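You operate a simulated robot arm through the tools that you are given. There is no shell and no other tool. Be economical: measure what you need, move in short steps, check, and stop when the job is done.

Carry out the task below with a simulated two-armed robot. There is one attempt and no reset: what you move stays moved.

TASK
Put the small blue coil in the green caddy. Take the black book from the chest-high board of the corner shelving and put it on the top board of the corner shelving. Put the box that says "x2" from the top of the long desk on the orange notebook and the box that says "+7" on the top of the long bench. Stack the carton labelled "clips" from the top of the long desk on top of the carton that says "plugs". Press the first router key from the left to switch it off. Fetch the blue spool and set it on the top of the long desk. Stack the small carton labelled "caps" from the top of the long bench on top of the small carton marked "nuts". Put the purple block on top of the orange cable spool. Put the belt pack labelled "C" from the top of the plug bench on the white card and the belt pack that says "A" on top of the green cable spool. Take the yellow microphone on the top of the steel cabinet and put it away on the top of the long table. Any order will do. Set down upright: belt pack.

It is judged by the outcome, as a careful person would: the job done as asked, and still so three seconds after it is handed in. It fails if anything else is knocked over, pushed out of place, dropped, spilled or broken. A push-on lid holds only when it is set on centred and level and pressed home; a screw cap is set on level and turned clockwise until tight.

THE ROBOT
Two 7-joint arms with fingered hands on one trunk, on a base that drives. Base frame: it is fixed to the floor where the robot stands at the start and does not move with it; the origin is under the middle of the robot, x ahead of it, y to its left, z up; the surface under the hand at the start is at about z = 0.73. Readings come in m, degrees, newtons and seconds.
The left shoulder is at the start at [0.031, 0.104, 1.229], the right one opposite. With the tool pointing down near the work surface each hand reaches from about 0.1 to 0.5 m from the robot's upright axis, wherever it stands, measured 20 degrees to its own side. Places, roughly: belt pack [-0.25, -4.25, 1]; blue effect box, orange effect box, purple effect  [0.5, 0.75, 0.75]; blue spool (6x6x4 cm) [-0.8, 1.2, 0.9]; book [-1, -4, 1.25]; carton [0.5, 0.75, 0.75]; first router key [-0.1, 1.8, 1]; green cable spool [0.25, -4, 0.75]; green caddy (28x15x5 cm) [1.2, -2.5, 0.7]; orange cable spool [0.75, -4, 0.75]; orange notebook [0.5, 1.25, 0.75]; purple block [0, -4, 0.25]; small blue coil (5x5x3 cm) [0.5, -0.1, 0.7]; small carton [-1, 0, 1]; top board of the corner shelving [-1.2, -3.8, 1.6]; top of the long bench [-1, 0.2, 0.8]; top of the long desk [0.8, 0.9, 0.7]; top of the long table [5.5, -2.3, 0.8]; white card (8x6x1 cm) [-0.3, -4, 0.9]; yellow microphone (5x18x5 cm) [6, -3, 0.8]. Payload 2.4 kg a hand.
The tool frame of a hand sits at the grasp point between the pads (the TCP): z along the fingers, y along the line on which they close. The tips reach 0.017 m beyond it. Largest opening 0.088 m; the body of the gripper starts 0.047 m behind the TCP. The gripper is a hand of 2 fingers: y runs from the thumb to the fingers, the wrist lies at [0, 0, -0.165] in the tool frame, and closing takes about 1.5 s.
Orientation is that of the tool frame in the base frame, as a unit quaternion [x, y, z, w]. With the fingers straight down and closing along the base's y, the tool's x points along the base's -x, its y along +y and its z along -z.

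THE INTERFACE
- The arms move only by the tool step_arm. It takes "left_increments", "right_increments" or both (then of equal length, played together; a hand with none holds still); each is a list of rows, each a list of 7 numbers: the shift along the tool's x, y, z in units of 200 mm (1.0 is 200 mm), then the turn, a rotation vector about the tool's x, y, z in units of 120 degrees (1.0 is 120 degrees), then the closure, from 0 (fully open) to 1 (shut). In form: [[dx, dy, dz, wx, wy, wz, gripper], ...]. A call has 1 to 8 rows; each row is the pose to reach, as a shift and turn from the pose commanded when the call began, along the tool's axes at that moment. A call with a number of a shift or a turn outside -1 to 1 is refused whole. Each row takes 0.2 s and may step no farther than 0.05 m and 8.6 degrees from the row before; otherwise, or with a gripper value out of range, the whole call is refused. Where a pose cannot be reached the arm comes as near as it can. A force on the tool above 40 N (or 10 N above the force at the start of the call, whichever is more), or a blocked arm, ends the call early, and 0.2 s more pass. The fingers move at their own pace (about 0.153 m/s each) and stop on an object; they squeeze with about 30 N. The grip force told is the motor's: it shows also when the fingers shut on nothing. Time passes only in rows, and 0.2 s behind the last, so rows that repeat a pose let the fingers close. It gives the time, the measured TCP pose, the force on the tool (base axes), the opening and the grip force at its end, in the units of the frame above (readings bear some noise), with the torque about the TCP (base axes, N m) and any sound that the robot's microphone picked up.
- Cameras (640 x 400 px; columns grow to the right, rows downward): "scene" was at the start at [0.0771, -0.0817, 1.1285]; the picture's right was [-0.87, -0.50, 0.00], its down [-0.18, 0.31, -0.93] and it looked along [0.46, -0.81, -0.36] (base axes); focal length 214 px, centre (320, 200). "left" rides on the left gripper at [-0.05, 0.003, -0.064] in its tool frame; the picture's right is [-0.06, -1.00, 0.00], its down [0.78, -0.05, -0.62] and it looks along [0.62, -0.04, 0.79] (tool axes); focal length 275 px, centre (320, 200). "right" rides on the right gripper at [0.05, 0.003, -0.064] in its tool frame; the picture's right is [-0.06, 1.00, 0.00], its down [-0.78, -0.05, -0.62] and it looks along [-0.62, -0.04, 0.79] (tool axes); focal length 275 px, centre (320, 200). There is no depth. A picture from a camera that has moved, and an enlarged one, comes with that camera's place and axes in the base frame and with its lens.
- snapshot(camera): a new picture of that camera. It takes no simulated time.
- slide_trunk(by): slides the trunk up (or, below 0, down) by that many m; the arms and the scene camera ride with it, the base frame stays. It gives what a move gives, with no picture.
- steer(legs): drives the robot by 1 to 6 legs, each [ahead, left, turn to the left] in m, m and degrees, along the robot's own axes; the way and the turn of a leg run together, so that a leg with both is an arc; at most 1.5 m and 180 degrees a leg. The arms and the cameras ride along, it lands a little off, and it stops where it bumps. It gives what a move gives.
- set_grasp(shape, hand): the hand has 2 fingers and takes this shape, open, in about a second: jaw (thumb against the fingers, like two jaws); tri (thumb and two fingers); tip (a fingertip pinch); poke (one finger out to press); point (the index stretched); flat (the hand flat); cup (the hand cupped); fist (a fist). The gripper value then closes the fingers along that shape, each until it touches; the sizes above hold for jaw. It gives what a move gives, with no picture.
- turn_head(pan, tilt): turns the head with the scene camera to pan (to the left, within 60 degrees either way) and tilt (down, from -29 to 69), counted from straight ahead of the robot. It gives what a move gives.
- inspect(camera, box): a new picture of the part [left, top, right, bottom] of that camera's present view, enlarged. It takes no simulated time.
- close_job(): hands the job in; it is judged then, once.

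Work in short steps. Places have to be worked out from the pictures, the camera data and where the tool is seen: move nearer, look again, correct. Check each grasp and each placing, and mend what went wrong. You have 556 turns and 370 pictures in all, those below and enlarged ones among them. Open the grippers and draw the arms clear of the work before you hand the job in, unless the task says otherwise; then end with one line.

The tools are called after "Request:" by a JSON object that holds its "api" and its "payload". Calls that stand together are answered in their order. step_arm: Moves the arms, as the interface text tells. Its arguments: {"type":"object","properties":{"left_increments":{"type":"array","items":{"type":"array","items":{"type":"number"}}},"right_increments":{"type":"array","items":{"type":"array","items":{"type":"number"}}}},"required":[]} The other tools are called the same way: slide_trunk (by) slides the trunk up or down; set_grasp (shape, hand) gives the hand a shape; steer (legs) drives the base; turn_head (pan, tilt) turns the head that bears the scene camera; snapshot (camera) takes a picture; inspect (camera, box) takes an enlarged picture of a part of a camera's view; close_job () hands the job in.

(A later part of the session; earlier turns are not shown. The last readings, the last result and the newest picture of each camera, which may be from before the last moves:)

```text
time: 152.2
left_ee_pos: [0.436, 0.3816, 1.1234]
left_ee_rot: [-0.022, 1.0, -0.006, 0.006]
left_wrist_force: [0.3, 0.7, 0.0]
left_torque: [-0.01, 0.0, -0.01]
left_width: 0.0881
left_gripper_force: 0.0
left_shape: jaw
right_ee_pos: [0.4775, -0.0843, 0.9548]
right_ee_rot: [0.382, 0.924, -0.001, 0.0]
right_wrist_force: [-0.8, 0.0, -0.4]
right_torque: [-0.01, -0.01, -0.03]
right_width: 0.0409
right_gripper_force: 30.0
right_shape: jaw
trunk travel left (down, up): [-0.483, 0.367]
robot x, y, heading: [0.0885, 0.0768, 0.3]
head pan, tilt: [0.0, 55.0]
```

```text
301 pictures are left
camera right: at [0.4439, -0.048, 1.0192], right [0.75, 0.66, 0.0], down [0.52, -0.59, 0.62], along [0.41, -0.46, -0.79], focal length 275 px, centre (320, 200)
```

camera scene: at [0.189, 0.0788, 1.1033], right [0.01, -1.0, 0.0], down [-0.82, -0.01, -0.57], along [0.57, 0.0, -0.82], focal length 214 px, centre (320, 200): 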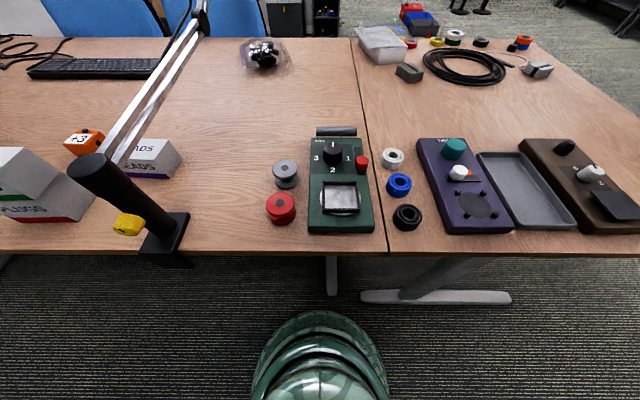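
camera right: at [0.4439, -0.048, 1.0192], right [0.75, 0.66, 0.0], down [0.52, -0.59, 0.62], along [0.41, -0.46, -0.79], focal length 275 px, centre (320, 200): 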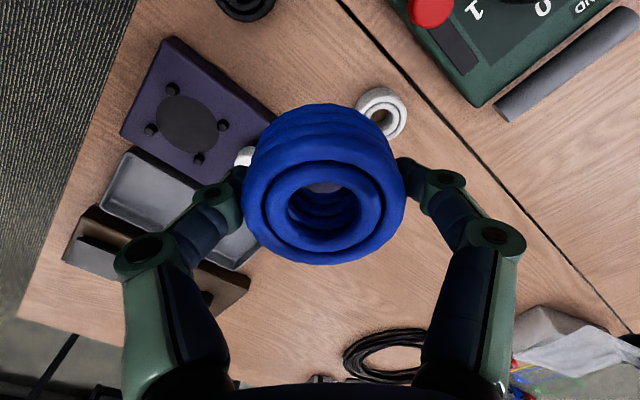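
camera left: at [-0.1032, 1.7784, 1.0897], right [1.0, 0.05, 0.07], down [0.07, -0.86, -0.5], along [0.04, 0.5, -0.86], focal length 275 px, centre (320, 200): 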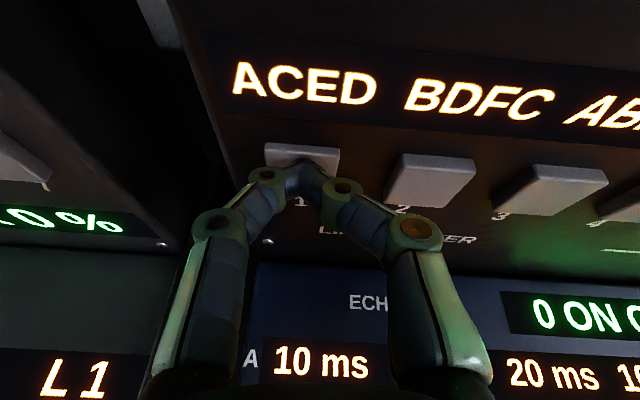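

Coil held. Raise, back off, turn right to heading −90° and drive toward the caddy table; look.

Request:
{"api": "step_arm", "payload": {"right_increments": [[0, 0, -0.25, 0, 0, 0, 1], [0, 0, -0.5, 0, 0, 0, 1], [0, 0, -0.75, 0, 0, 0, 1]]}}

Request:
{"api": "steer", "payload": {"legs": [[-0.25, 0, 0], [0, 0, -90], [1.1, 0, 0]]}}

Request:
{"api": "turn_head", "payload": {"pan": 30, "tilt": 20}}

Request:
{"api": "snapshot", "payload": {"camera": "scene"}}

Request:
{"api": "turn_head", "payload": {"pan": -20, "tilt": 20}}

Request:
{"api": "snapshot", "payload": {"camera": "scene"}}

```text
time: 152.9
left_ee_pos: [0.4374, 0.382, 1.1234]
left_ee_rot: [-0.021, 1.0, -0.005, 0.006]
left_wrist_force: [0.5, -0.5, 0.5]
left_torque: [-0.01, 0.01, 0.01]
left_width: 0.0879
left_gripper_force: 0.1
left_shape: jaw
right_ee_pos: [0.4757, -0.0856, 1.1047]
right_ee_rot: [0.382, 0.924, 0.0, 0.0]
right_wrist_force: [0.0, -0.6, -0.7]
right_torque: [0.01, -0.01, 0.01]
right_width: 0.041
right_gripper_force: 30.1
right_shape: jaw
trunk travel left (down, up): [-0.483, 0.367]
robot x, y, heading: [0.0877, 0.0803, 0.3]
head pan, tilt: [0.0, 55.0]
```

```text
time: 163.8
left_ee_pos: [0.1692, -1.3647, 1.1231]
left_ee_rot: [0.684, 0.729, -0.007, 0.001]
left_wrist_force: [-1.0, -0.4, 0.6]
left_torque: [0.0, 0.01, 0.02]
left_width: 0.0879
left_gripper_force: 0.1
left_shape: jaw
right_ee_pos: [-0.2973, -1.4154, 1.1056]
right_ee_rot: [0.92, 0.393, 0.0, -0.001]
right_wrist_force: [0.5, 1.2, -0.6]
right_torque: [0.0, -0.01, 0.01]
right_width: 0.041
right_gripper_force: 30.3
right_shape: jaw
trunk travel left (down, up): [-0.483, 0.367]
robot x, y, heading: [-0.1407, -1.0211, -88.4]
head pan, tilt: [0.0, 55.0]
```

```text
time: 164.8
left_ee_pos: [0.1693, -1.3661, 1.1227]
left_ee_rot: [0.684, 0.729, -0.008, 0.001]
left_wrist_force: [-0.1, -1.1, -0.2]
left_torque: [0.02, -0.02, -0.01]
left_width: 0.0878
left_gripper_force: 0.0
left_shape: jaw
right_ee_pos: [-0.2977, -1.4152, 1.1047]
right_ee_rot: [0.92, 0.393, -0.001, -0.001]
right_wrist_force: [-0.9, -0.9, -0.4]
right_torque: [-0.01, -0.03, 0.01]
right_width: 0.041
right_gripper_force: 29.8
right_shape: jaw
trunk travel left (down, up): [-0.483, 0.367]
robot x, y, heading: [-0.1394, -1.0209, -88.5]
head pan, tilt: [30.0, 20.0]
```

```text
300 pictures are left
camera scene: at [-0.09, -1.13, 1.1554], right [-0.85, -0.52, 0.0], down [-0.18, 0.29, -0.94], along [0.49, -0.8, -0.34], focal length 214 px, centre (320, 200)
```

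scene: 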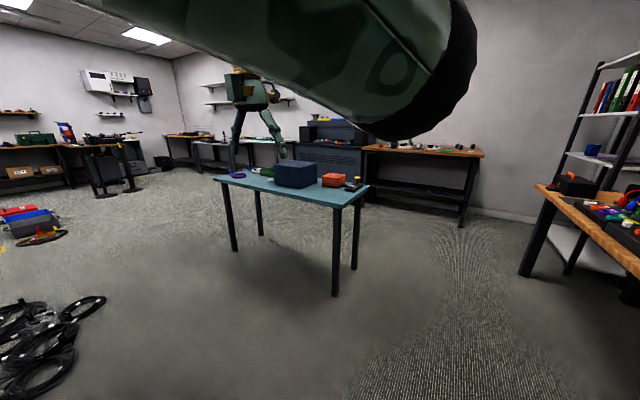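

```text
time: 166.0
left_ee_pos: [0.1688, -1.3644, 1.1237]
left_ee_rot: [0.684, 0.73, -0.008, 0.0]
left_wrist_force: [0.6, -0.9, -0.8]
left_torque: [-0.03, -0.01, 0.01]
left_width: 0.0877
left_gripper_force: 0.0
left_shape: jaw
right_ee_pos: [-0.2966, -1.4154, 1.1051]
right_ee_rot: [0.92, 0.393, 0.0, -0.001]
right_wrist_force: [0.6, -0.7, 0.0]
right_torque: [0.0, -0.01, -0.04]
right_width: 0.0411
right_gripper_force: 30.5
right_shape: jaw
trunk travel left (down, up): [-0.483, 0.367]
robot x, y, heading: [-0.1419, -1.0256, -88.6]
head pan, tilt: [-20.0, 20.0]
```

```text
299 pictures are left
camera scene: at [-0.168, -1.139, 1.1555], right [-0.95, 0.31, 0.0], down [0.11, 0.32, -0.94], along [-0.3, -0.89, -0.34], focal length 214 px, centre (320, 200)
```

scene: 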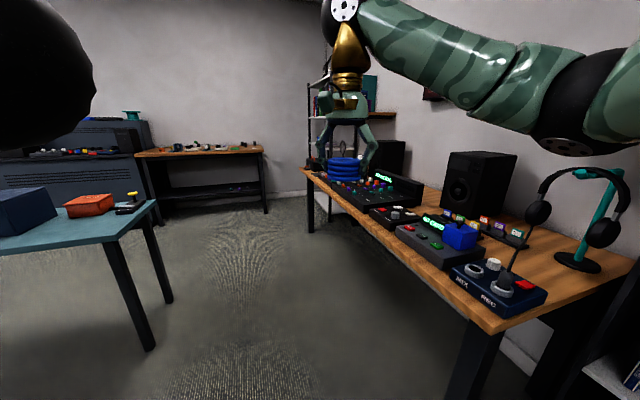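

Table (z≈0.68) spans x 0.45–1.65, y −2.2…−2.7; cable pile on floor at (1.3–2.4, −0.9…−1.35). Drive ahead 0.7 then strafe left 1.25.

Request:
{"api": "steer", "payload": {"legs": [[0.72, 0, 0], [0, 1.25, -1.5]]}}

Request:
{"api": "turn_head", "payload": {"pan": 0, "tilt": 35}}

Request:
{"api": "snapshot", "payload": {"camera": "scene"}}

```text
time: 175.9
left_ee_pos: [1.4298, -2.077, 1.1222]
left_ee_rot: [0.695, 0.719, -0.008, 0.0]
left_wrist_force: [-0.4, 0.8, 0.2]
left_torque: [-0.01, 0.0, -0.01]
left_width: 0.0879
left_gripper_force: 0.1
left_shape: jaw
right_ee_pos: [0.9614, -2.1105, 1.1061]
right_ee_rot: [0.926, 0.378, 0.0, 0.0]
right_wrist_force: [0.3, -0.5, -0.2]
right_torque: [-0.01, 0.01, -0.01]
right_width: 0.0411
right_gripper_force: 29.8
right_shape: jaw
trunk travel left (down, up): [-0.483, 0.367]
robot x, y, heading: [1.1287, -1.7205, -90.2]
head pan, tilt: [-20.0, 20.0]
```

```text
time: 176.7
left_ee_pos: [1.4298, -2.0775, 1.1243]
left_ee_rot: [0.695, 0.719, -0.008, 0.001]
left_wrist_force: [-0.1, 1.3, 0.1]
left_torque: [-0.01, -0.02, -0.02]
left_width: 0.0878
left_gripper_force: 0.2
left_shape: jaw
right_ee_pos: [0.9624, -2.1117, 1.1041]
right_ee_rot: [0.926, 0.378, 0.0, -0.001]
right_wrist_force: [0.1, 0.3, -1.3]
right_torque: [0.03, -0.02, 0.02]
right_width: 0.0408
right_gripper_force: 30.0
right_shape: jaw
trunk travel left (down, up): [-0.483, 0.367]
robot x, y, heading: [1.1299, -1.7224, -89.9]
head pan, tilt: [0.0, 35.0]
```

```text
298 pictures are left
camera scene: at [1.1325, -1.8408, 1.1317], right [-1.0, 0.0, 0.0], down [0.0, 0.57, -0.82], along [0.0, -0.82, -0.57], focal length 214 px, centre (320, 200)
```

scene: 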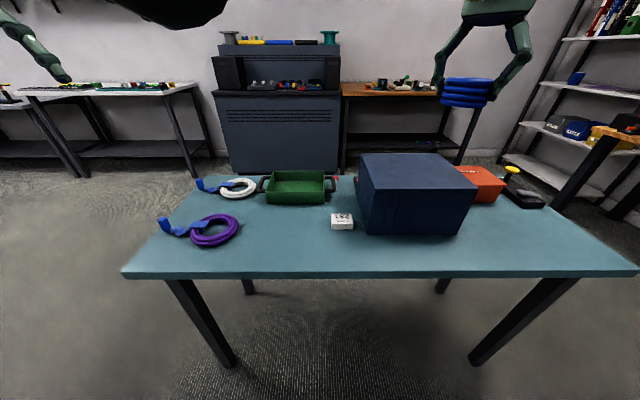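

Caddy at ≈(1.22,−2.58), near the far edge; better reached from behind the table (cabinet front is y≈−3.87). Drive around via the corridor at x≈−0.06.

Request:
{"api": "steer", "payload": {"legs": [[0, -1.17, 0], [1.45, 0, 0]]}}

Request:
{"api": "turn_head", "payload": {"pan": 30, "tilt": 25}}

Request:
{"api": "snapshot", "payload": {"camera": "scene"}}

Request:
{"api": "turn_head", "payload": {"pan": -30, "tilt": 20}}

Request:
{"api": "snapshot", "payload": {"camera": "scene"}}

```text
time: 189.5
left_ee_pos: [0.2288, -3.5307, 1.1239]
left_ee_rot: [0.701, 0.713, -0.009, 0.0]
left_wrist_force: [-0.4, -0.7, -0.4]
left_torque: [0.01, 0.0, 0.0]
left_width: 0.0879
left_gripper_force: 0.1
left_shape: jaw
right_ee_pos: [-0.2387, -3.5579, 1.1051]
right_ee_rot: [0.928, 0.371, 0.0, -0.001]
right_wrist_force: [0.0, -0.2, -0.4]
right_torque: [0.03, 0.02, -0.01]
right_width: 0.0411
right_gripper_force: 30.3
right_shape: jaw
trunk travel left (down, up): [-0.483, 0.367]
robot x, y, heading: [-0.0636, -3.17, -90.9]
head pan, tilt: [0.0, 35.0]
```

```text
time: 190.4
left_ee_pos: [0.2301, -3.5307, 1.1233]
left_ee_rot: [0.701, 0.713, -0.009, 0.001]
left_wrist_force: [0.1, 0.1, -0.3]
left_torque: [0.05, 0.03, -0.01]
left_width: 0.088
left_gripper_force: 0.0
left_shape: jaw
right_ee_pos: [-0.2384, -3.5576, 1.1058]
right_ee_rot: [0.929, 0.371, 0.0, -0.001]
right_wrist_force: [0.1, 0.0, -1.1]
right_torque: [0.03, 0.0, -0.01]
right_width: 0.0412
right_gripper_force: 30.0
right_shape: jaw
trunk travel left (down, up): [-0.483, 0.367]
robot x, y, heading: [-0.0642, -3.1739, -91.1]
head pan, tilt: [30.0, 25.0]
```

```text
297 pictures are left
camera scene: at [-0.0179, -3.2824, 1.1474], right [-0.88, -0.48, 0.0], down [-0.2, 0.37, -0.91], along [0.44, -0.79, -0.42], focal length 214 px, centre (320, 200)
```

scene: 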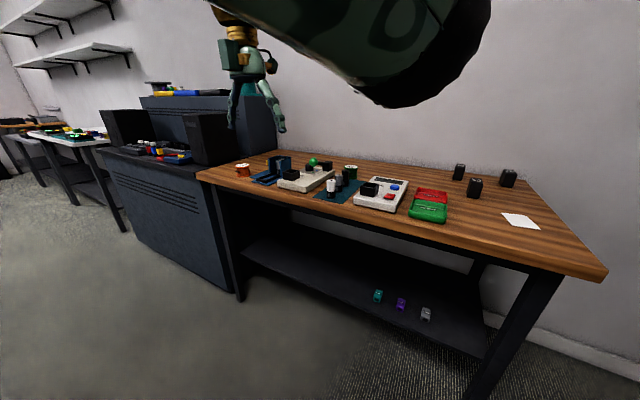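

```text
time: 191.8
left_ee_pos: [0.2291, -3.5311, 1.123]
left_ee_rot: [0.701, 0.713, -0.008, 0.002]
left_wrist_force: [-0.6, -0.5, 0.1]
left_torque: [-0.02, 0.0, 0.03]
left_width: 0.0881
left_gripper_force: 0.0
left_shape: jaw
right_ee_pos: [-0.2396, -3.558, 1.104]
right_ee_rot: [0.929, 0.371, 0.0, -0.001]
right_wrist_force: [-0.5, -0.2, -1.1]
right_torque: [0.01, -0.02, 0.0]
right_width: 0.0411
right_gripper_force: 30.6
right_shape: jaw
trunk travel left (down, up): [-0.483, 0.367]
robot x, y, heading: [-0.0638, -3.1703, -91.1]
head pan, tilt: [-30.0, 20.0]
```

```text
296 pictures are left
camera scene: at [-0.1104, -3.2816, 1.1555], right [-0.86, 0.52, 0.0], down [0.18, 0.29, -0.94], along [-0.48, -0.81, -0.34], focal length 214 px, centre (320, 200)
```

scene: 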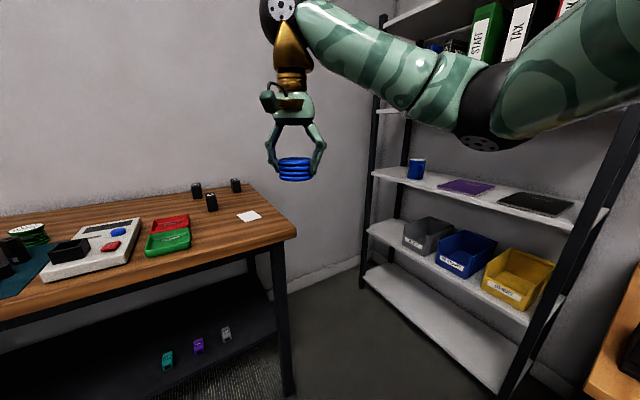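

I see the plug bench, shelving and everything. First the caddy: turn around and strafe behind the teal table.

Request:
{"api": "steer", "payload": {"legs": [[0, 0, 180], [0, -1.12, 1], [0.13, 0, 0]]}}

Request:
{"api": "turn_head", "payload": {"pan": 0, "tilt": 50}}

Request:
{"api": "snapshot", "payload": {"camera": "scene"}}

Request:
{"api": "snapshot", "payload": {"camera": "right"}}

```text
time: 205.7
left_ee_pos: [0.7508, -2.6882, 1.1228]
left_ee_rot: [0.724, -0.689, -0.001, -0.007]
left_wrist_force: [0.2, -0.5, 1.0]
left_torque: [0.01, -0.02, 0.0]
left_width: 0.0881
left_gripper_force: 0.0
left_shape: jaw
right_ee_pos: [1.2187, -2.6472, 1.1052]
right_ee_rot: [-0.386, 0.923, -0.001, 0.001]
right_wrist_force: [0.2, -0.3, -0.5]
right_torque: [0.01, 0.01, 0.02]
right_width: 0.041
right_gripper_force: 29.7
right_shape: jaw
trunk travel left (down, up): [-0.483, 0.367]
robot x, y, heading: [1.0561, -3.04, 91.0]
head pan, tilt: [-30.0, 20.0]
```

```text
time: 206.7
left_ee_pos: [0.7499, -2.6888, 1.1229]
left_ee_rot: [0.724, -0.69, -0.001, -0.008]
left_wrist_force: [0.2, 0.2, -0.5]
left_torque: [-0.02, 0.01, 0.01]
left_width: 0.088
left_gripper_force: 0.1
left_shape: jaw
right_ee_pos: [1.2179, -2.6476, 1.1044]
right_ee_rot: [-0.386, 0.923, 0.0, 0.0]
right_wrist_force: [-0.2, 0.0, -2.0]
right_torque: [-0.01, 0.0, -0.02]
right_width: 0.0408
right_gripper_force: 29.4
right_shape: jaw
trunk travel left (down, up): [-0.483, 0.367]
robot x, y, heading: [1.0535, -3.038, 90.7]
head pan, tilt: [0.0, 50.0]
```

```text
295 pictures are left
camera scene: at [1.0564, -2.9344, 1.11], right [1.0, 0.01, 0.0], down [0.01, -0.77, -0.64], along [-0.01, 0.64, -0.77], focal length 214 px, centre (320, 200)
```

scene: 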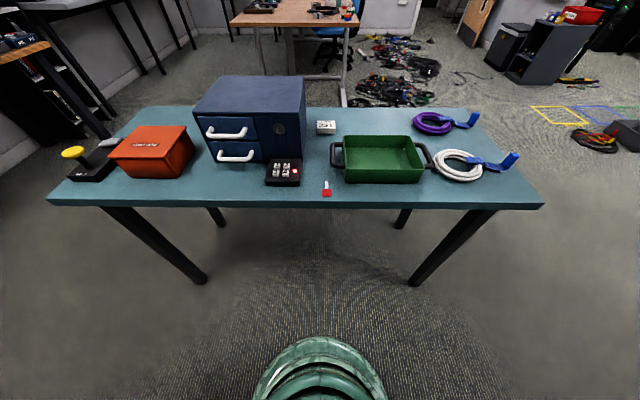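

```text
294 pictures are left
camera right: at [1.1812, -2.681, 1.1692], right [-0.67, 0.75, 0.0], down [0.58, 0.52, 0.62], along [0.46, 0.41, -0.79], focal length 275 px, centre (320, 200)
```

right: 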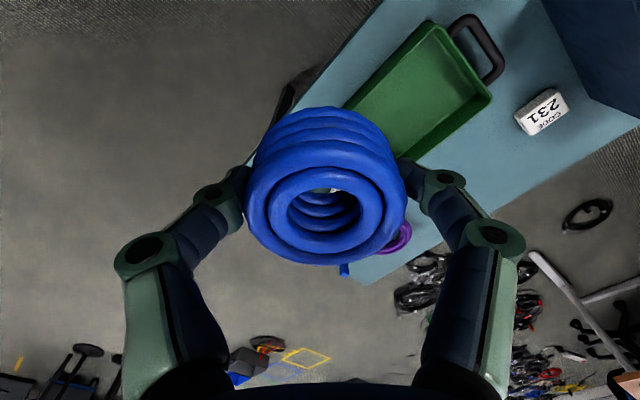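

Caddy centre ≈ (1.215,−2.485), table z≈0.74. Advance 0.12 and lower the coil above the caddy.

Request:
{"api": "steer", "payload": {"legs": [[0.12, 0, 0]]}}

Request:
{"api": "step_arm", "payload": {"right_increments": [[-0.07, 0.07, 0, 0, 0, 0, 1], [-0.13, 0.15, 0, 0, 0, 0, 1], [-0.13, 0.15, 0.25, 0, 0, 0, 1], [-0.13, 0.15, 0.5, 0, 0, 0, 1], [-0.13, 0.15, 0.75, 0, 0, 0, 1], [-0.13, 0.15, 0.95, 0, 0, 0, 1]]}}

Request:
{"api": "inspect", "payload": {"camera": "scene", "box": [260, 100, 500, 250]}}

Request:
{"api": "snapshot", "payload": {"camera": "right"}}

```text
time: 207.9
left_ee_pos: [0.7498, -2.5687, 1.1231]
left_ee_rot: [0.724, -0.689, -0.001, -0.008]
left_wrist_force: [-0.6, 0.9, -0.8]
left_torque: [0.01, 0.01, 0.02]
left_width: 0.0877
left_gripper_force: 0.0
left_shape: jaw
right_ee_pos: [1.2176, -2.5281, 1.1041]
right_ee_rot: [-0.385, 0.923, -0.001, 0.001]
right_wrist_force: [0.8, 0.3, -1.2]
right_torque: [-0.06, -0.01, 0.0]
right_width: 0.0411
right_gripper_force: 30.1
right_shape: jaw
trunk travel left (down, up): [-0.483, 0.367]
robot x, y, heading: [1.057, -2.9188, 90.8]
head pan, tilt: [0.0, 50.0]
```

```text
time: 209.3
left_ee_pos: [0.748, -2.5702, 1.1233]
left_ee_rot: [0.724, -0.69, 0.0, -0.008]
left_wrist_force: [0.9, -0.1, 0.8]
left_torque: [0.0, 0.01, 0.01]
left_width: 0.0876
left_gripper_force: 0.0
left_shape: jaw
right_ee_pos: [1.214, -2.4894, 0.9144]
right_ee_rot: [-0.385, 0.923, -0.001, 0.0]
right_wrist_force: [0.0, -0.6, -1.9]
right_torque: [0.0, 0.01, 0.02]
right_width: 0.0408
right_gripper_force: 29.5
right_shape: jaw
trunk travel left (down, up): [-0.483, 0.367]
robot x, y, heading: [1.0582, -2.9204, 90.6]
head pan, tilt: [0.0, 50.0]
```

```text
2.67 times, centred on (380, 175) of scene
camera zoom: at [1.055, -2.8156, 1.1099], right [1.0, 0.01, 0.0], down [0.01, -0.77, -0.64], along [-0.01, 0.64, -0.77], focal length 572 px, centre (160, 267)
```

zoom: 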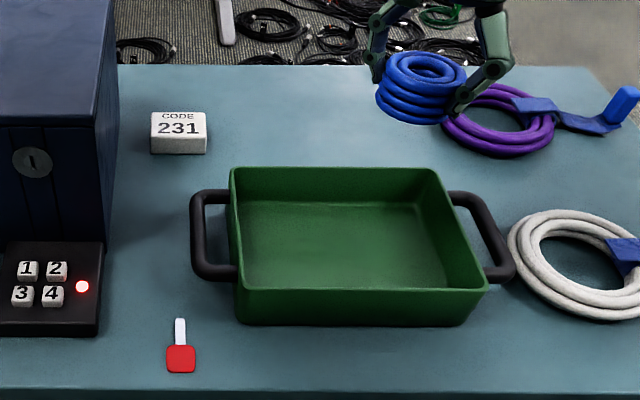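

```text
292 pictures are left
camera right: at [1.1773, -2.5234, 0.9784], right [-0.67, 0.75, 0.0], down [0.59, 0.52, 0.62], along [0.46, 0.41, -0.79], focal length 275 px, centre (320, 200)
```

right: 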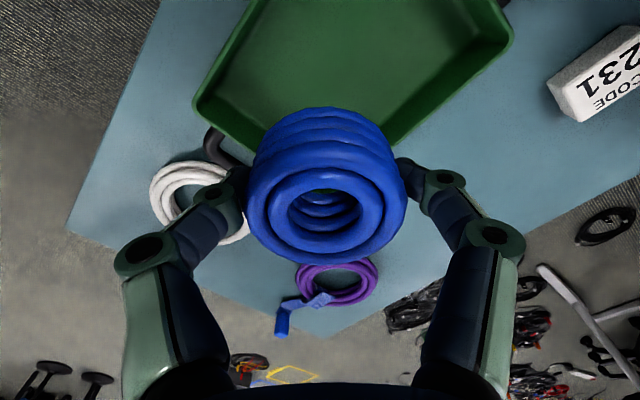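

Coil is right above the caddy interior. Lower it in and release.

Request:
{"api": "step_arm", "payload": {"right_increments": [[0, 0, 0.2, 0, 0, 0, 1], [0, 0, 0.4, 0, 0, 0, 1], [0, 0, 0.55, 0, 0, 0, 1], [0, 0, 0.64, 0, 0, 0, 1], [0, 0, 0.7, 0, 0, 0, 1]]}}

Request:
{"api": "inspect", "payload": {"camera": "scene", "box": [260, 100, 500, 250]}}

```text
time: 210.5
left_ee_pos: [0.7504, -2.5698, 1.1249]
left_ee_rot: [0.725, -0.689, 0.0, -0.008]
left_wrist_force: [-0.9, -0.1, 0.3]
left_torque: [-0.03, 0.04, 0.0]
left_width: 0.088
left_gripper_force: 0.1
left_shape: jaw
right_ee_pos: [1.2137, -2.491, 0.7745]
right_ee_rot: [-0.385, 0.923, 0.0, 0.001]
right_wrist_force: [-0.6, 0.4, -1.1]
right_torque: [-0.02, 0.0, 0.03]
right_width: 0.0405
right_gripper_force: 30.1
right_shape: jaw
trunk travel left (down, up): [-0.483, 0.367]
robot x, y, heading: [1.0559, -2.9224, 90.9]
head pan, tilt: [0.0, 50.0]
```

```text
2.67 times, centred on (380, 175) of scene
camera zoom: at [1.0549, -2.8156, 1.1099], right [1.0, 0.01, 0.0], down [0.01, -0.77, -0.64], along [-0.01, 0.64, -0.77], focal length 572 px, centre (160, 267)
```

zoom: 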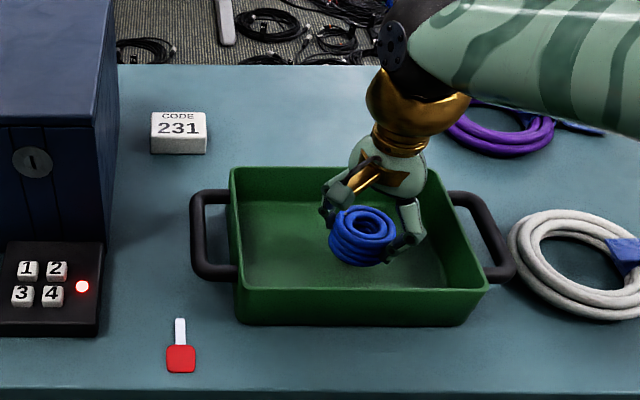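

Request:
{"api": "step_arm", "payload": {"right_increments": [[0, 0, 0.03, 0, 0, 0, 1], [0, 0, 0.06, 0, 0, 0, 1], [0, 0, 0.09, 0, 0, 0, 1], [0, 0, 0.12, 0, 0, 0, 1]]}}

```text
time: 211.5
left_ee_pos: [0.7504, -2.5697, 1.1231]
left_ee_rot: [0.724, -0.689, -0.001, -0.008]
left_wrist_force: [-0.9, 0.5, 0.5]
left_torque: [0.01, 0.04, 0.05]
left_width: 0.0877
left_gripper_force: 0.0
left_shape: jaw
right_ee_pos: [1.2138, -2.4913, 0.751]
right_ee_rot: [-0.386, 0.922, -0.001, 0.0]
right_wrist_force: [-0.9, -0.7, 0.4]
right_torque: [-0.01, 0.01, 0.04]
right_width: 0.0407
right_gripper_force: 29.8
right_shape: jaw
trunk travel left (down, up): [-0.483, 0.367]
robot x, y, heading: [1.0515, -2.9213, 90.6]
head pan, tilt: [0.0, 50.0]
```

Request:
{"api": "step_arm", "payload": {"right_increments": [[0, 0, 0.02, 0, 0, 0, 1], [0, 0, 0.04, 0, 0, 0, 1], [0, 0, 0.06, 0, 0, 0, 1], [0, 0, 0.08, 0, 0, 0, 1]]}}

Request:
{"api": "inspect", "payload": {"camera": "scene", "box": [260, 100, 500, 250]}}

```text
time: 212.5
left_ee_pos: [0.7504, -2.5705, 1.1242]
left_ee_rot: [0.724, -0.69, -0.001, -0.009]
left_wrist_force: [0.1, -0.2, 0.0]
left_torque: [-0.01, -0.01, -0.02]
left_width: 0.088
left_gripper_force: 0.1
left_shape: jaw
right_ee_pos: [1.2146, -2.4983, 0.7413]
right_ee_rot: [-0.386, 0.923, 0.003, 0.002]
right_wrist_force: [6.1, 5.6, 32.0]
right_torque: [0.16, 0.05, -0.02]
right_width: 0.0416
right_gripper_force: 30.1
right_shape: jaw
right hand out of reach, approached as far as the arm can: row 1, 2, 3, 4
trunk travel left (down, up): [-0.483, 0.367]
robot x, y, heading: [1.0542, -2.9212, 90.5]
head pan, tilt: [0.0, 50.0]
```

```text
2.67 times, centred on (380, 175) of scene
camera zoom: at [1.055, -2.8171, 1.1105], right [1.0, 0.01, 0.0], down [0.01, -0.77, -0.64], along [-0.01, 0.64, -0.77], focal length 572 px, centre (160, 267)
```

zoom: 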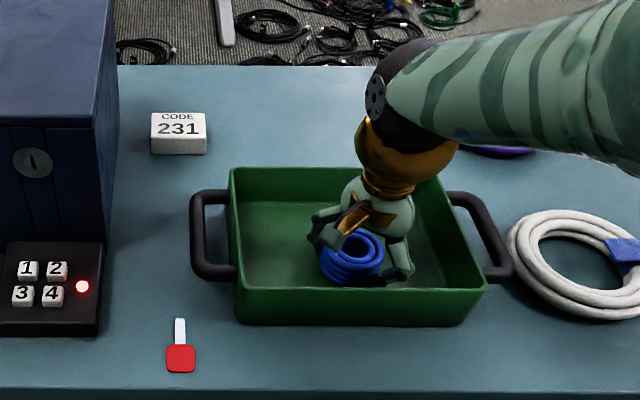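

Contact with the caddy floor (32 N). Ease up a hair, release and lift out.

Request:
{"api": "step_arm", "payload": {"right_increments": [[0, 0, -0.03, 0, 0, 0, 1], [0, 0, -0.03, 0, 0, 0, 0.5], [0, 0, -0.03, 0, 0, 0, 0.2], [0, 0, -0.03, 0, 0, 0, 0.2], [0, 0, -0.2, 0, 0, 0, 0.2], [0, 0, -0.45, 0, 0, 0, 0.2], [0, 0, -0.7, 0, 0, 0, 0.2], [0, 0, -0.95, 0, 0, 0, 0.2]]}}

Request:
{"api": "inspect", "payload": {"camera": "scene", "box": [260, 100, 500, 250]}}

```text
time: 214.3
left_ee_pos: [0.7497, -2.5703, 1.1235]
left_ee_rot: [0.724, -0.69, -0.001, -0.008]
left_wrist_force: [-0.2, -0.8, -0.1]
left_torque: [0.0, -0.01, 0.02]
left_width: 0.0881
left_gripper_force: 0.1
left_shape: jaw
right_ee_pos: [1.2137, -2.4998, 0.9295]
right_ee_rot: [-0.386, 0.923, -0.001, 0.001]
right_wrist_force: [-0.5, 0.2, -0.5]
right_torque: [-0.02, -0.01, 0.01]
right_width: 0.0702
right_gripper_force: 0.0
right_shape: jaw
trunk travel left (down, up): [-0.483, 0.367]
robot x, y, heading: [1.0553, -2.9177, 90.8]
head pan, tilt: [0.0, 50.0]
```

```text
2.67 times, centred on (380, 175) of scene
camera zoom: at [1.055, -2.8157, 1.1099], right [1.0, 0.01, 0.0], down [0.01, -0.77, -0.64], along [-0.01, 0.64, -0.77], focal length 572 px, centre (160, 267)
```

zoom: 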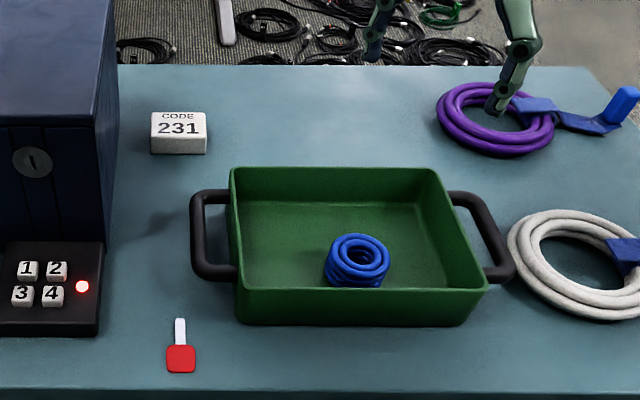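

Coil is in the caddy. Raise, back off, turn round and go in front of the plug bench.

Request:
{"api": "step_arm", "payload": {"right_increments": [[0, 0, -0.25, 0, 0, 0, 0], [0, 0, -0.5, 0, 0, 0, 0], [0, 0, -0.8, 0, 0, 0, 0]]}}

Request:
{"api": "steer", "payload": {"legs": [[-0.28, 0, 0], [0, 0, 179], [0, -0.75, 0]]}}

Request:
{"api": "turn_head", "payload": {"pan": 0, "tilt": 30}}

Request:
{"api": "snapshot", "payload": {"camera": "scene"}}

```text
refused: row 3 steps farther than a row can; nothing moved
```

```text
time: 227.2
left_ee_pos: [0.6012, -3.5457, 1.1238]
left_ee_rot: [0.702, 0.713, -0.008, 0.001]
left_wrist_force: [-0.7, 0.1, -0.1]
left_torque: [-0.02, 0.01, 0.06]
left_width: 0.0878
left_gripper_force: 0.0
left_shape: jaw
right_ee_pos: [0.1349, -3.5994, 0.9298]
right_ee_rot: [0.929, 0.369, 0.0, 0.0]
right_wrist_force: [0.1, -0.3, -0.4]
right_torque: [-0.03, 0.02, -0.03]
right_width: 0.07
right_gripper_force: 0.1
right_shape: jaw
trunk travel left (down, up): [-0.483, 0.367]
robot x, y, heading: [0.3101, -3.1806, -91.3]
head pan, tilt: [0.0, 50.0]
```

```text
time: 228.0
left_ee_pos: [0.6015, -3.5448, 1.1231]
left_ee_rot: [0.702, 0.712, -0.009, 0.001]
left_wrist_force: [0.2, 0.6, 0.8]
left_torque: [0.02, -0.04, 0.02]
left_width: 0.0879
left_gripper_force: 0.1
left_shape: jaw
right_ee_pos: [0.1355, -3.5986, 0.9296]
right_ee_rot: [0.929, 0.369, 0.0, -0.002]
right_wrist_force: [0.3, 0.2, -0.5]
right_torque: [0.03, 0.0, 0.01]
right_width: 0.07
right_gripper_force: 0.0
right_shape: jaw
trunk travel left (down, up): [-0.483, 0.367]
robot x, y, heading: [0.3063, -3.1857, -91.1]
head pan, tilt: [0.0, 30.0]
```

```text
288 pictures are left
camera scene: at [0.3087, -3.305, 1.1394], right [-1.0, 0.02, 0.0], down [0.01, 0.5, -0.87], along [-0.02, -0.87, -0.5], focal length 214 px, centre (320, 200)
```

scene: 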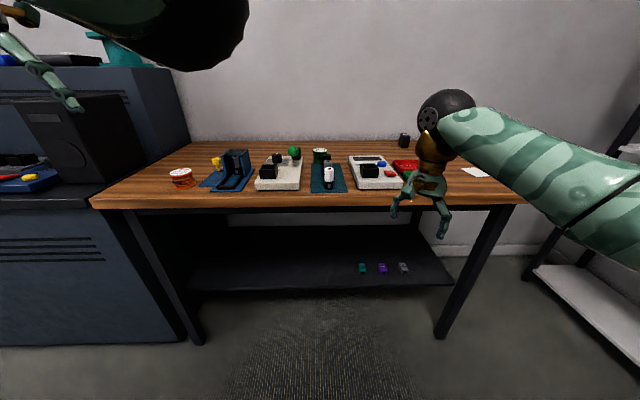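

Raise the right hand out of the view and zoom on the bench top and lower shelf.

Request:
{"api": "step_arm", "payload": {"right_increments": [[0, 0, -0.25, 0, 0, 0, 0], [0, 0, -0.5, 0, 0, 0, 0], [0, 0, -0.75, 0, 0, 0, 0], [0, 0, -1, 0, 0, 0, 0]]}}

Request:
{"api": "steer", "payload": {"legs": [[0, -0.35, 1]]}}

Request:
{"api": "inspect", "payload": {"camera": "scene", "box": [200, 120, 440, 270]}}

```text
time: 229.0
left_ee_pos: [0.6017, -3.5457, 1.124]
left_ee_rot: [0.703, 0.711, -0.008, 0.0]
left_wrist_force: [0.0, 0.6, 0.0]
left_torque: [0.02, 0.0, 0.01]
left_width: 0.0879
left_gripper_force: 0.0
left_shape: jaw
right_ee_pos: [0.1363, -3.5971, 1.1309]
right_ee_rot: [0.929, 0.369, -0.001, -0.002]
right_wrist_force: [-0.5, 0.7, 0.0]
right_torque: [0.01, -0.04, 0.0]
right_width: 0.088
right_gripper_force: 0.1
right_shape: jaw
trunk travel left (down, up): [-0.483, 0.367]
robot x, y, heading: [0.3093, -3.1823, -91.3]
head pan, tilt: [0.0, 30.0]
```

```text
time: 231.3
left_ee_pos: [0.255, -3.534, 1.1233]
left_ee_rot: [0.696, 0.718, -0.007, 0.0]
left_wrist_force: [-0.6, -0.6, -0.8]
left_torque: [0.01, 0.02, -0.02]
left_width: 0.088
left_gripper_force: 0.3
left_shape: jaw
right_ee_pos: [-0.208, -3.5948, 1.1304]
right_ee_rot: [0.927, 0.376, -0.001, -0.001]
right_wrist_force: [0.4, 0.5, 0.1]
right_torque: [0.0, 0.03, -0.01]
right_width: 0.088
right_gripper_force: 0.1
right_shape: jaw
trunk travel left (down, up): [-0.483, 0.367]
robot x, y, heading: [-0.0414, -3.1816, -90.8]
head pan, tilt: [0.0, 30.0]
```

```text
2.67 times, centred on (320, 195) of scene
camera zoom: at [-0.0405, -3.2998, 1.1395], right [-1.0, 0.01, 0.0], down [0.0, 0.5, -0.87], along [-0.01, -0.87, -0.5], focal length 572 px, centre (320, 213)
```

zoom: 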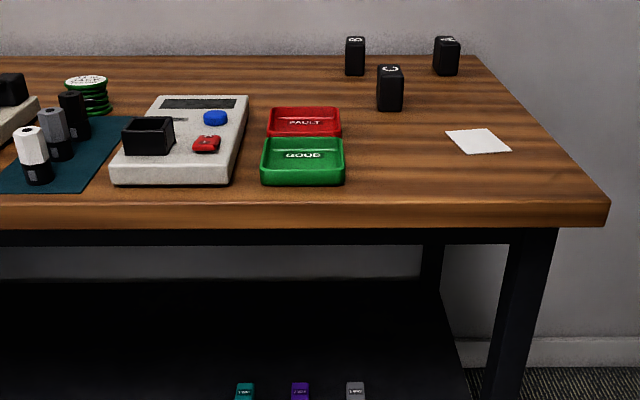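

Belt packs stand at the back right (y≈−4.05…−4.19), white card ≈(−0.23,−3.92). Drive closer and read labels.

Request:
{"api": "steer", "payload": {"legs": [[0.33, 0, 0]]}}

Request:
{"api": "turn_head", "payload": {"pan": -15, "tilt": 35}}

Request:
{"api": "snapshot", "payload": {"camera": "scene"}}

Request:
{"api": "inspect", "payload": {"camera": "scene", "box": [240, 60, 400, 160]}}

```text
time: 233.5
left_ee_pos: [0.2519, -3.8646, 1.1228]
left_ee_rot: [0.698, 0.716, -0.008, 0.001]
left_wrist_force: [-0.3, 0.0, 0.2]
left_torque: [0.04, -0.04, -0.02]
left_width: 0.0879
left_gripper_force: 0.2
left_shape: jaw
right_ee_pos: [-0.2134, -3.9223, 1.1288]
right_ee_rot: [0.927, 0.375, 0.0, -0.001]
right_wrist_force: [-0.1, -0.5, 0.2]
right_torque: [0.01, 0.01, -0.02]
right_width: 0.0877
right_gripper_force: 0.2
right_shape: jaw
trunk travel left (down, up): [-0.483, 0.367]
robot x, y, heading: [-0.0424, -3.5078, -90.6]
head pan, tilt: [0.0, 30.0]
```

```text
time: 234.2
left_ee_pos: [0.2529, -3.864, 1.1232]
left_ee_rot: [0.698, 0.716, -0.008, 0.0]
left_wrist_force: [-0.1, 0.2, 0.5]
left_torque: [-0.01, -0.02, 0.0]
left_width: 0.0879
left_gripper_force: 0.1
left_shape: jaw
right_ee_pos: [-0.2133, -3.9224, 1.1301]
right_ee_rot: [0.927, 0.374, -0.001, -0.001]
right_wrist_force: [0.3, 0.3, -0.8]
right_torque: [-0.05, 0.01, 0.04]
right_width: 0.0878
right_gripper_force: 0.1
right_shape: jaw
trunk travel left (down, up): [-0.483, 0.367]
robot x, y, heading: [-0.0432, -3.5071, -90.6]
head pan, tilt: [-15.0, 35.0]
```

```text
286 pictures are left
camera scene: at [-0.0662, -3.6219, 1.1317], right [-0.96, 0.27, 0.0], down [0.15, 0.55, -0.82], along [-0.22, -0.79, -0.57], focal length 214 px, centre (320, 200)
```

scene: 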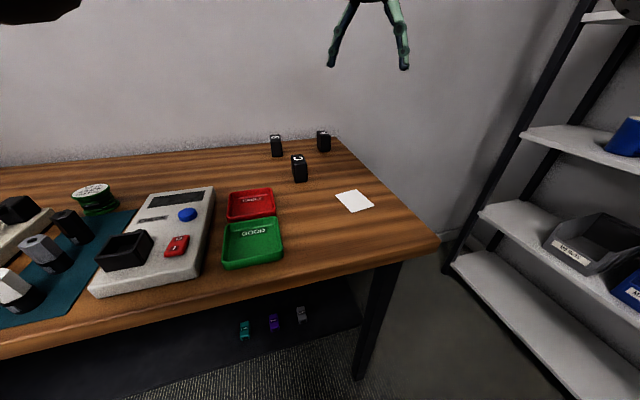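

```text
4.00 times, centred on (320, 110) of scene
camera zoom: at [-0.0662, -3.6219, 1.1317], right [-0.96, 0.27, 0.0], down [0.15, 0.55, -0.82], along [-0.22, -0.79, -0.57], focal length 858 px, centre (320, 560)
```

zoom: 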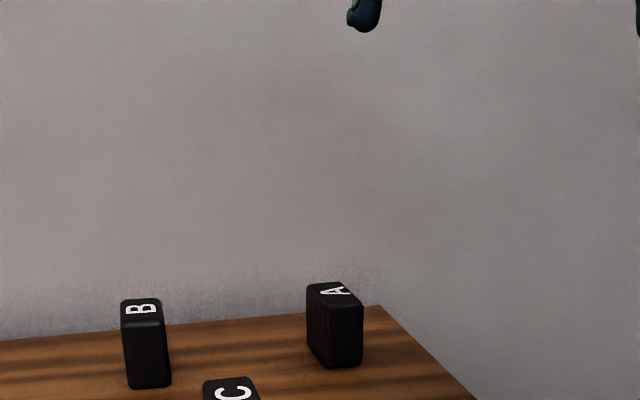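

C is the near pack ≈(−0.15,−4.12), A back-right ≈(−0.27,−4.29), B back-left. Move in 0.12 and bring the right hand above C, turning it to close along x.

Request:
{"api": "steer", "payload": {"legs": [[0.12, 0, 0]]}}

Request:
{"api": "step_arm", "payload": {"right_increments": [[0, 0.1, 0, 0, 0, -0.065, 0], [-0.01, 0.2, 0, 0, 0, -0.13, 0], [-0.02, 0.3, 0, 0, 0, -0.195, 0], [-0.03, 0.4, 0, 0, 0, -0.26, 0], [-0.04, 0.5, 0, 0, 0, -0.325, 0], [-0.044, 0.5, 0.1, 0, 0, -0.383, 0], [-0.044, 0.5, 0.2, 0, 0, -0.383, 0]]}}

Request:
{"api": "snapshot", "payload": {"camera": "right"}}

Request:
{"api": "snapshot", "payload": {"camera": "scene"}}

```text
time: 235.5
left_ee_pos: [0.2508, -3.9843, 1.1225]
left_ee_rot: [0.698, 0.716, -0.008, 0.001]
left_wrist_force: [0.3, -0.8, -0.2]
left_torque: [-0.02, 0.02, -0.03]
left_width: 0.088
left_gripper_force: 0.1
left_shape: jaw
right_ee_pos: [-0.2146, -4.0424, 1.1294]
right_ee_rot: [0.927, 0.375, 0.0, -0.001]
right_wrist_force: [-1.0, 0.3, -0.4]
right_torque: [0.02, -0.03, 0.0]
right_width: 0.0881
right_gripper_force: 0.1
right_shape: jaw
trunk travel left (down, up): [-0.483, 0.367]
robot x, y, heading: [-0.0479, -3.6267, -90.3]
head pan, tilt: [-15.0, 35.0]
```

```text
time: 237.1
left_ee_pos: [0.2512, -3.9826, 1.1221]
left_ee_rot: [0.698, 0.716, -0.008, 0.001]
left_wrist_force: [-0.5, 0.2, 0.0]
left_torque: [0.02, 0.04, -0.02]
left_width: 0.0879
left_gripper_force: 0.1
left_shape: jaw
right_ee_pos: [-0.1499, -4.1205, 1.09]
right_ee_rot: [0.707, 0.708, -0.001, -0.001]
right_wrist_force: [0.2, -0.2, 0.1]
right_torque: [0.02, 0.01, 0.01]
right_width: 0.0878
right_gripper_force: 0.0
right_shape: jaw
trunk travel left (down, up): [-0.483, 0.367]
robot x, y, heading: [-0.0477, -3.6301, -90.7]
head pan, tilt: [-15.0, 35.0]
```

```text
284 pictures are left
camera right: at [-0.1471, -4.0708, 1.1538], right [1.0, -0.06, 0.0], down [-0.05, -0.78, 0.62], along [-0.04, -0.62, -0.79], focal length 275 px, centre (320, 200)
```

right: 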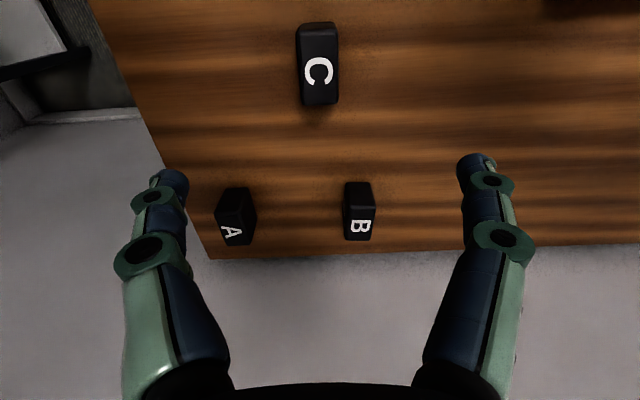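

```text
283 pictures are left
camera scene: at [-0.0675, -3.7414, 1.1316], right [-0.96, 0.27, 0.0], down [0.15, 0.55, -0.82], along [-0.22, -0.79, -0.57], focal length 214 px, centre (320, 200)
```

scene: 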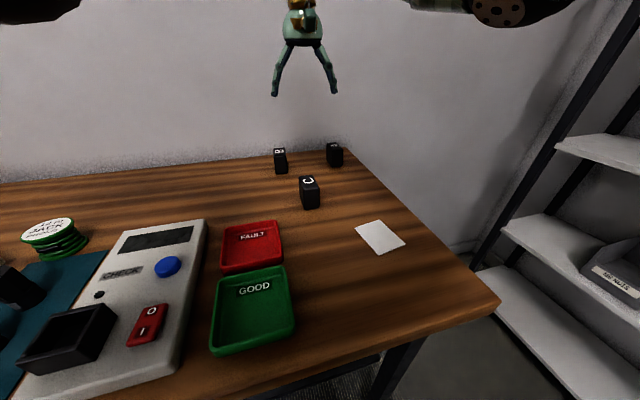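

C centre ≈(−0.153,−4.128). Descend on it.

Request:
{"api": "step_arm", "payload": {"right_increments": [[-0.03, -0.015, 0.2, 0, 0, 0, 0], [-0.03, -0.015, 0.4, 0, 0, 0, 0], [-0.03, -0.015, 0.6, 0, 0, 0, 0], [-0.03, -0.015, 0.75, 0, 0, 0, 0]]}}

Request:
{"api": "snapshot", "payload": {"camera": "right"}}

```text
time: 238.1
left_ee_pos: [0.2508, -3.9836, 1.1236]
left_ee_rot: [0.698, 0.716, -0.008, 0.001]
left_wrist_force: [-0.1, -0.2, 0.1]
left_torque: [0.01, 0.02, 0.0]
left_width: 0.088
left_gripper_force: 0.0
left_shape: jaw
right_ee_pos: [-0.1546, -4.1257, 0.94]
right_ee_rot: [0.707, 0.707, -0.001, -0.001]
right_wrist_force: [0.1, -0.3, -0.4]
right_torque: [-0.01, 0.03, -0.01]
right_width: 0.088
right_gripper_force: 0.0
right_shape: jaw
trunk travel left (down, up): [-0.483, 0.367]
robot x, y, heading: [-0.0436, -3.6298, -91.0]
head pan, tilt: [-15.0, 35.0]
```

```text
282 pictures are left
camera right: at [-0.1511, -4.0767, 1.0039], right [1.0, -0.06, 0.0], down [-0.05, -0.78, 0.62], along [-0.04, -0.62, -0.79], focal length 275 px, centre (320, 200)
```

right: 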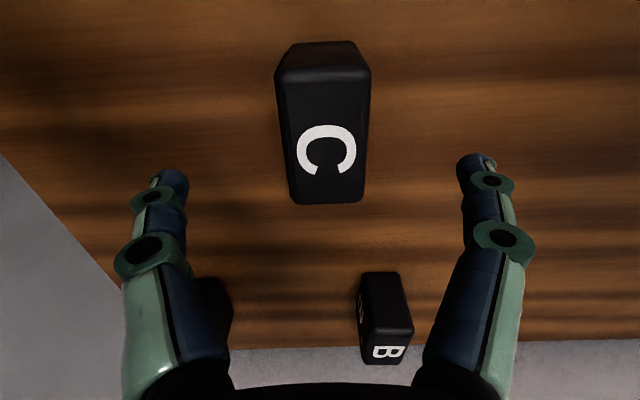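

Centred. Descend 4.5 cm and grip.

Request:
{"api": "step_arm", "payload": {"right_increments": [[0, 0, 0.12, 0, 0, 0, 0], [0, 0, 0.22, 0, 0, 0, 0], [0, 0, 0.22, 0, 0, 0, 1], [0, 0, 0.22, 0, 0, 0, 1], [0, 0, 0.22, 0, 0, 0, 1], [0, 0, 0.22, 0, 0, 0, 1]]}}

Request:
{"api": "step_arm", "payload": {"right_increments": [[0, 0, -0.2, 0, 0, 0, 1], [0, 0, -0.4, 0, 0, 0, 1], [0, 0, -0.5, 0, 0, 0, 1]]}}

Request:
{"api": "snapshot", "payload": {"camera": "right"}}

Request:
{"api": "inspect", "payload": {"camera": "scene", "box": [200, 100, 440, 250]}}

```text
time: 239.5
left_ee_pos: [0.2519, -3.9837, 1.1228]
left_ee_rot: [0.698, 0.716, -0.007, 0.001]
left_wrist_force: [-0.4, -0.3, -0.3]
left_torque: [0.02, 0.01, -0.02]
left_width: 0.0878
left_gripper_force: 0.1
left_shape: jaw
right_ee_pos: [-0.1541, -4.125, 0.8961]
right_ee_rot: [0.707, 0.707, 0.0, -0.001]
right_wrist_force: [0.9, 0.0, 0.7]
right_torque: [0.01, -0.01, 0.0]
right_width: 0.0276
right_gripper_force: 30.0
right_shape: jaw
trunk travel left (down, up): [-0.483, 0.367]
robot x, y, heading: [-0.0482, -3.6258, -90.5]
head pan, tilt: [-15.0, 35.0]
```

```text
time: 240.3
left_ee_pos: [0.2511, -3.9835, 1.1233]
left_ee_rot: [0.698, 0.716, -0.008, 0.0]
left_wrist_force: [0.3, 0.6, -0.1]
left_torque: [0.02, -0.01, -0.02]
left_width: 0.0878
left_gripper_force: 0.1
left_shape: jaw
right_ee_pos: [-0.1543, -4.1258, 0.9966]
right_ee_rot: [0.707, 0.707, 0.001, -0.002]
right_wrist_force: [0.1, 0.2, -1.2]
right_torque: [0.02, 0.0, 0.02]
right_width: 0.0277
right_gripper_force: 30.5
right_shape: jaw
trunk travel left (down, up): [-0.483, 0.367]
robot x, y, heading: [-0.0446, -3.6237, -90.6]
head pan, tilt: [-15.0, 35.0]
```

```text
281 pictures are left
camera right: at [-0.1511, -4.0755, 1.0604], right [1.0, -0.06, 0.0], down [-0.05, -0.79, 0.62], along [-0.04, -0.62, -0.79], focal length 275 px, centre (320, 200)
```

right: 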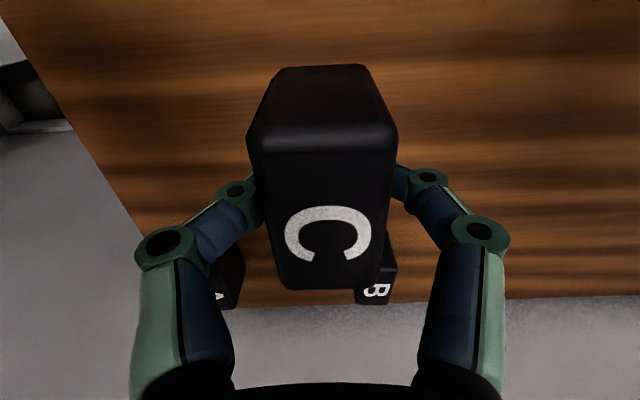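

```text
2.67 times, centred on (320, 175) of scene
camera zoom: at [-0.0674, -3.7415, 1.1316], right [-0.96, 0.27, 0.0], down [0.15, 0.55, -0.82], along [-0.22, -0.79, -0.57], focal length 572 px, centre (320, 267)
```

zoom: 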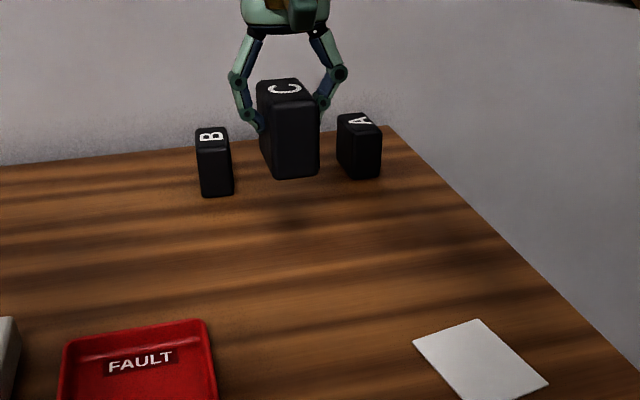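

C held upright. White card centre ≈(−0.248,−3.99). Carry it there and lower.

Request:
{"api": "step_arm", "payload": {"right_increments": [[0.17, -0.12, 0, 0, 0, 0, 1], [0.34, -0.235, 0, 0, 0, 0, 1], [0.51, -0.35, 0, 0, 0, 0, 1], [0.68, -0.47, 0, 0, 0, 0, 1], [0.68, -0.47, 0.2, 0, 0, 0, 1], [0.68, -0.47, 0.36, 0, 0, 0, 1]]}}

Request:
{"api": "inspect", "payload": {"camera": "scene", "box": [260, 140, 500, 290]}}

Request:
{"api": "snapshot", "payload": {"camera": "right"}}

```text
time: 241.7
left_ee_pos: [0.2505, -3.984, 1.1235]
left_ee_rot: [0.698, 0.716, -0.008, 0.001]
left_wrist_force: [0.1, 0.3, 0.5]
left_torque: [0.01, -0.02, -0.02]
left_width: 0.0879
left_gripper_force: 0.1
left_shape: jaw
right_ee_pos: [-0.2481, -3.9904, 0.9242]
right_ee_rot: [0.707, 0.707, 0.0, -0.001]
right_wrist_force: [0.1, 0.4, -0.8]
right_torque: [0.01, 0.04, -0.02]
right_width: 0.0278
right_gripper_force: 29.9
right_shape: jaw
trunk travel left (down, up): [-0.483, 0.367]
robot x, y, heading: [-0.0443, -3.626, -90.7]
head pan, tilt: [-15.0, 35.0]
```

```text
2.67 times, centred on (380, 215) of scene
camera zoom: at [-0.0675, -3.7415, 1.1316], right [-0.96, 0.27, 0.0], down [0.15, 0.55, -0.82], along [-0.22, -0.79, -0.57], focal length 572 px, centre (160, 160)
```

zoom: 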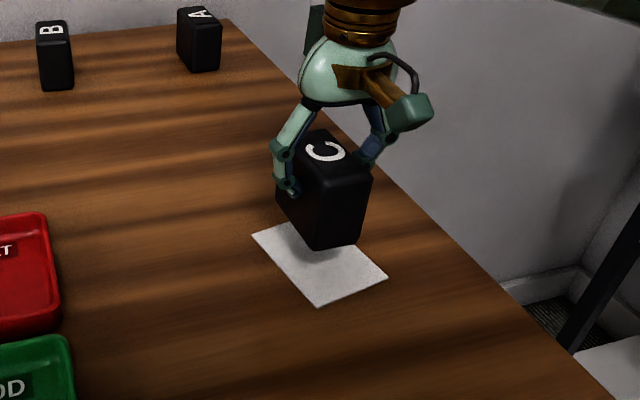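

```text
278 pictures are left
camera right: at [-0.2455, -3.9413, 0.9887], right [1.0, -0.06, 0.0], down [-0.05, -0.78, 0.62], along [-0.04, -0.62, -0.79], focal length 275 px, centre (320, 200)
```

right: 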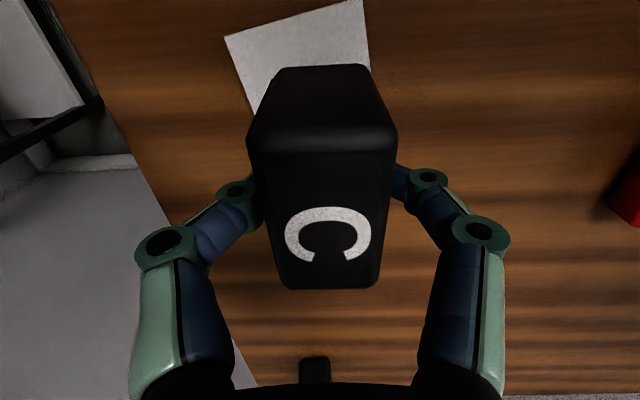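

Over the card. Lower to contact.

Request:
{"api": "step_arm", "payload": {"right_increments": [[0.02, 0, 0.03, 0, 0, 0, 1], [0.02, 0, 0.06, 0, 0, 0, 1], [0.02, 0, 0.085, 0, 0, 0, 1], [0.02, 0, 0.105, 0, 0, 0, 1], [0.02, 0, 0.12, 0, 0, 0, 1]]}}

Request:
{"api": "inspect", "payload": {"camera": "scene", "box": [260, 140, 500, 290]}}

```text
time: 242.9
left_ee_pos: [0.2509, -3.9824, 1.1249]
left_ee_rot: [0.698, 0.716, -0.008, 0.0]
left_wrist_force: [-0.5, 0.2, 0.7]
left_torque: [-0.02, -0.01, 0.0]
left_width: 0.0877
left_gripper_force: 0.1
left_shape: jaw
right_ee_pos: [-0.2477, -3.9862, 0.8994]
right_ee_rot: [0.707, 0.707, 0.0, -0.001]
right_wrist_force: [-0.7, 0.1, -1.9]
right_torque: [0.01, 0.02, -0.01]
right_width: 0.0279
right_gripper_force: 30.1
right_shape: jaw
trunk travel left (down, up): [-0.483, 0.367]
robot x, y, heading: [-0.0447, -3.6255, -90.6]
head pan, tilt: [-15.0, 35.0]
```

```text
2.67 times, centred on (380, 215) of scene
camera zoom: at [-0.0675, -3.7414, 1.1317], right [-0.96, 0.27, 0.0], down [0.15, 0.55, -0.82], along [-0.22, -0.79, -0.57], focal length 572 px, centre (160, 160)
```

zoom: 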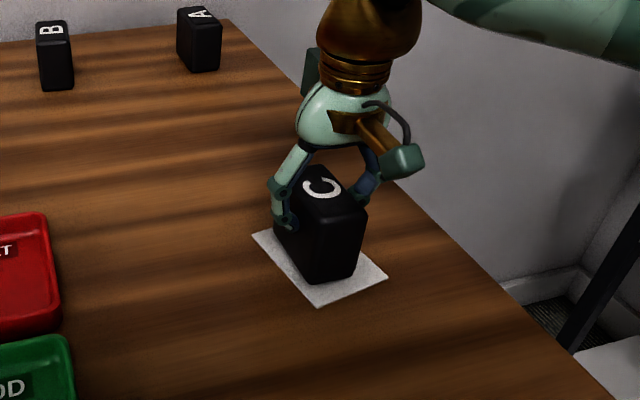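

Request:
{"api": "step_arm", "payload": {"right_increments": [[0.03, 0, 0.01, 0, 0, 0, 1], [0.03, 0, 0.02, 0, 0, 0, 1], [0.03, 0, 0.03, 0, 0, 0, 1]]}}

```text
time: 243.7
left_ee_pos: [0.2528, -3.9835, 1.1225]
left_ee_rot: [0.697, 0.717, -0.01, 0.001]
left_wrist_force: [-0.1, 0.1, -0.2]
left_torque: [-0.02, -0.03, -0.03]
left_width: 0.0878
left_gripper_force: 0.0
left_shape: jaw
right_ee_pos: [-0.2481, -3.9789, 0.8955]
right_ee_rot: [0.708, 0.707, -0.001, 0.001]
right_wrist_force: [0.1, -0.9, 10.6]
right_torque: [0.01, -0.02, 0.02]
right_width: 0.0293
right_gripper_force: 29.6
right_shape: jaw
trunk travel left (down, up): [-0.483, 0.367]
robot x, y, heading: [-0.0446, -3.6288, -90.6]
head pan, tilt: [-15.0, 35.0]
```

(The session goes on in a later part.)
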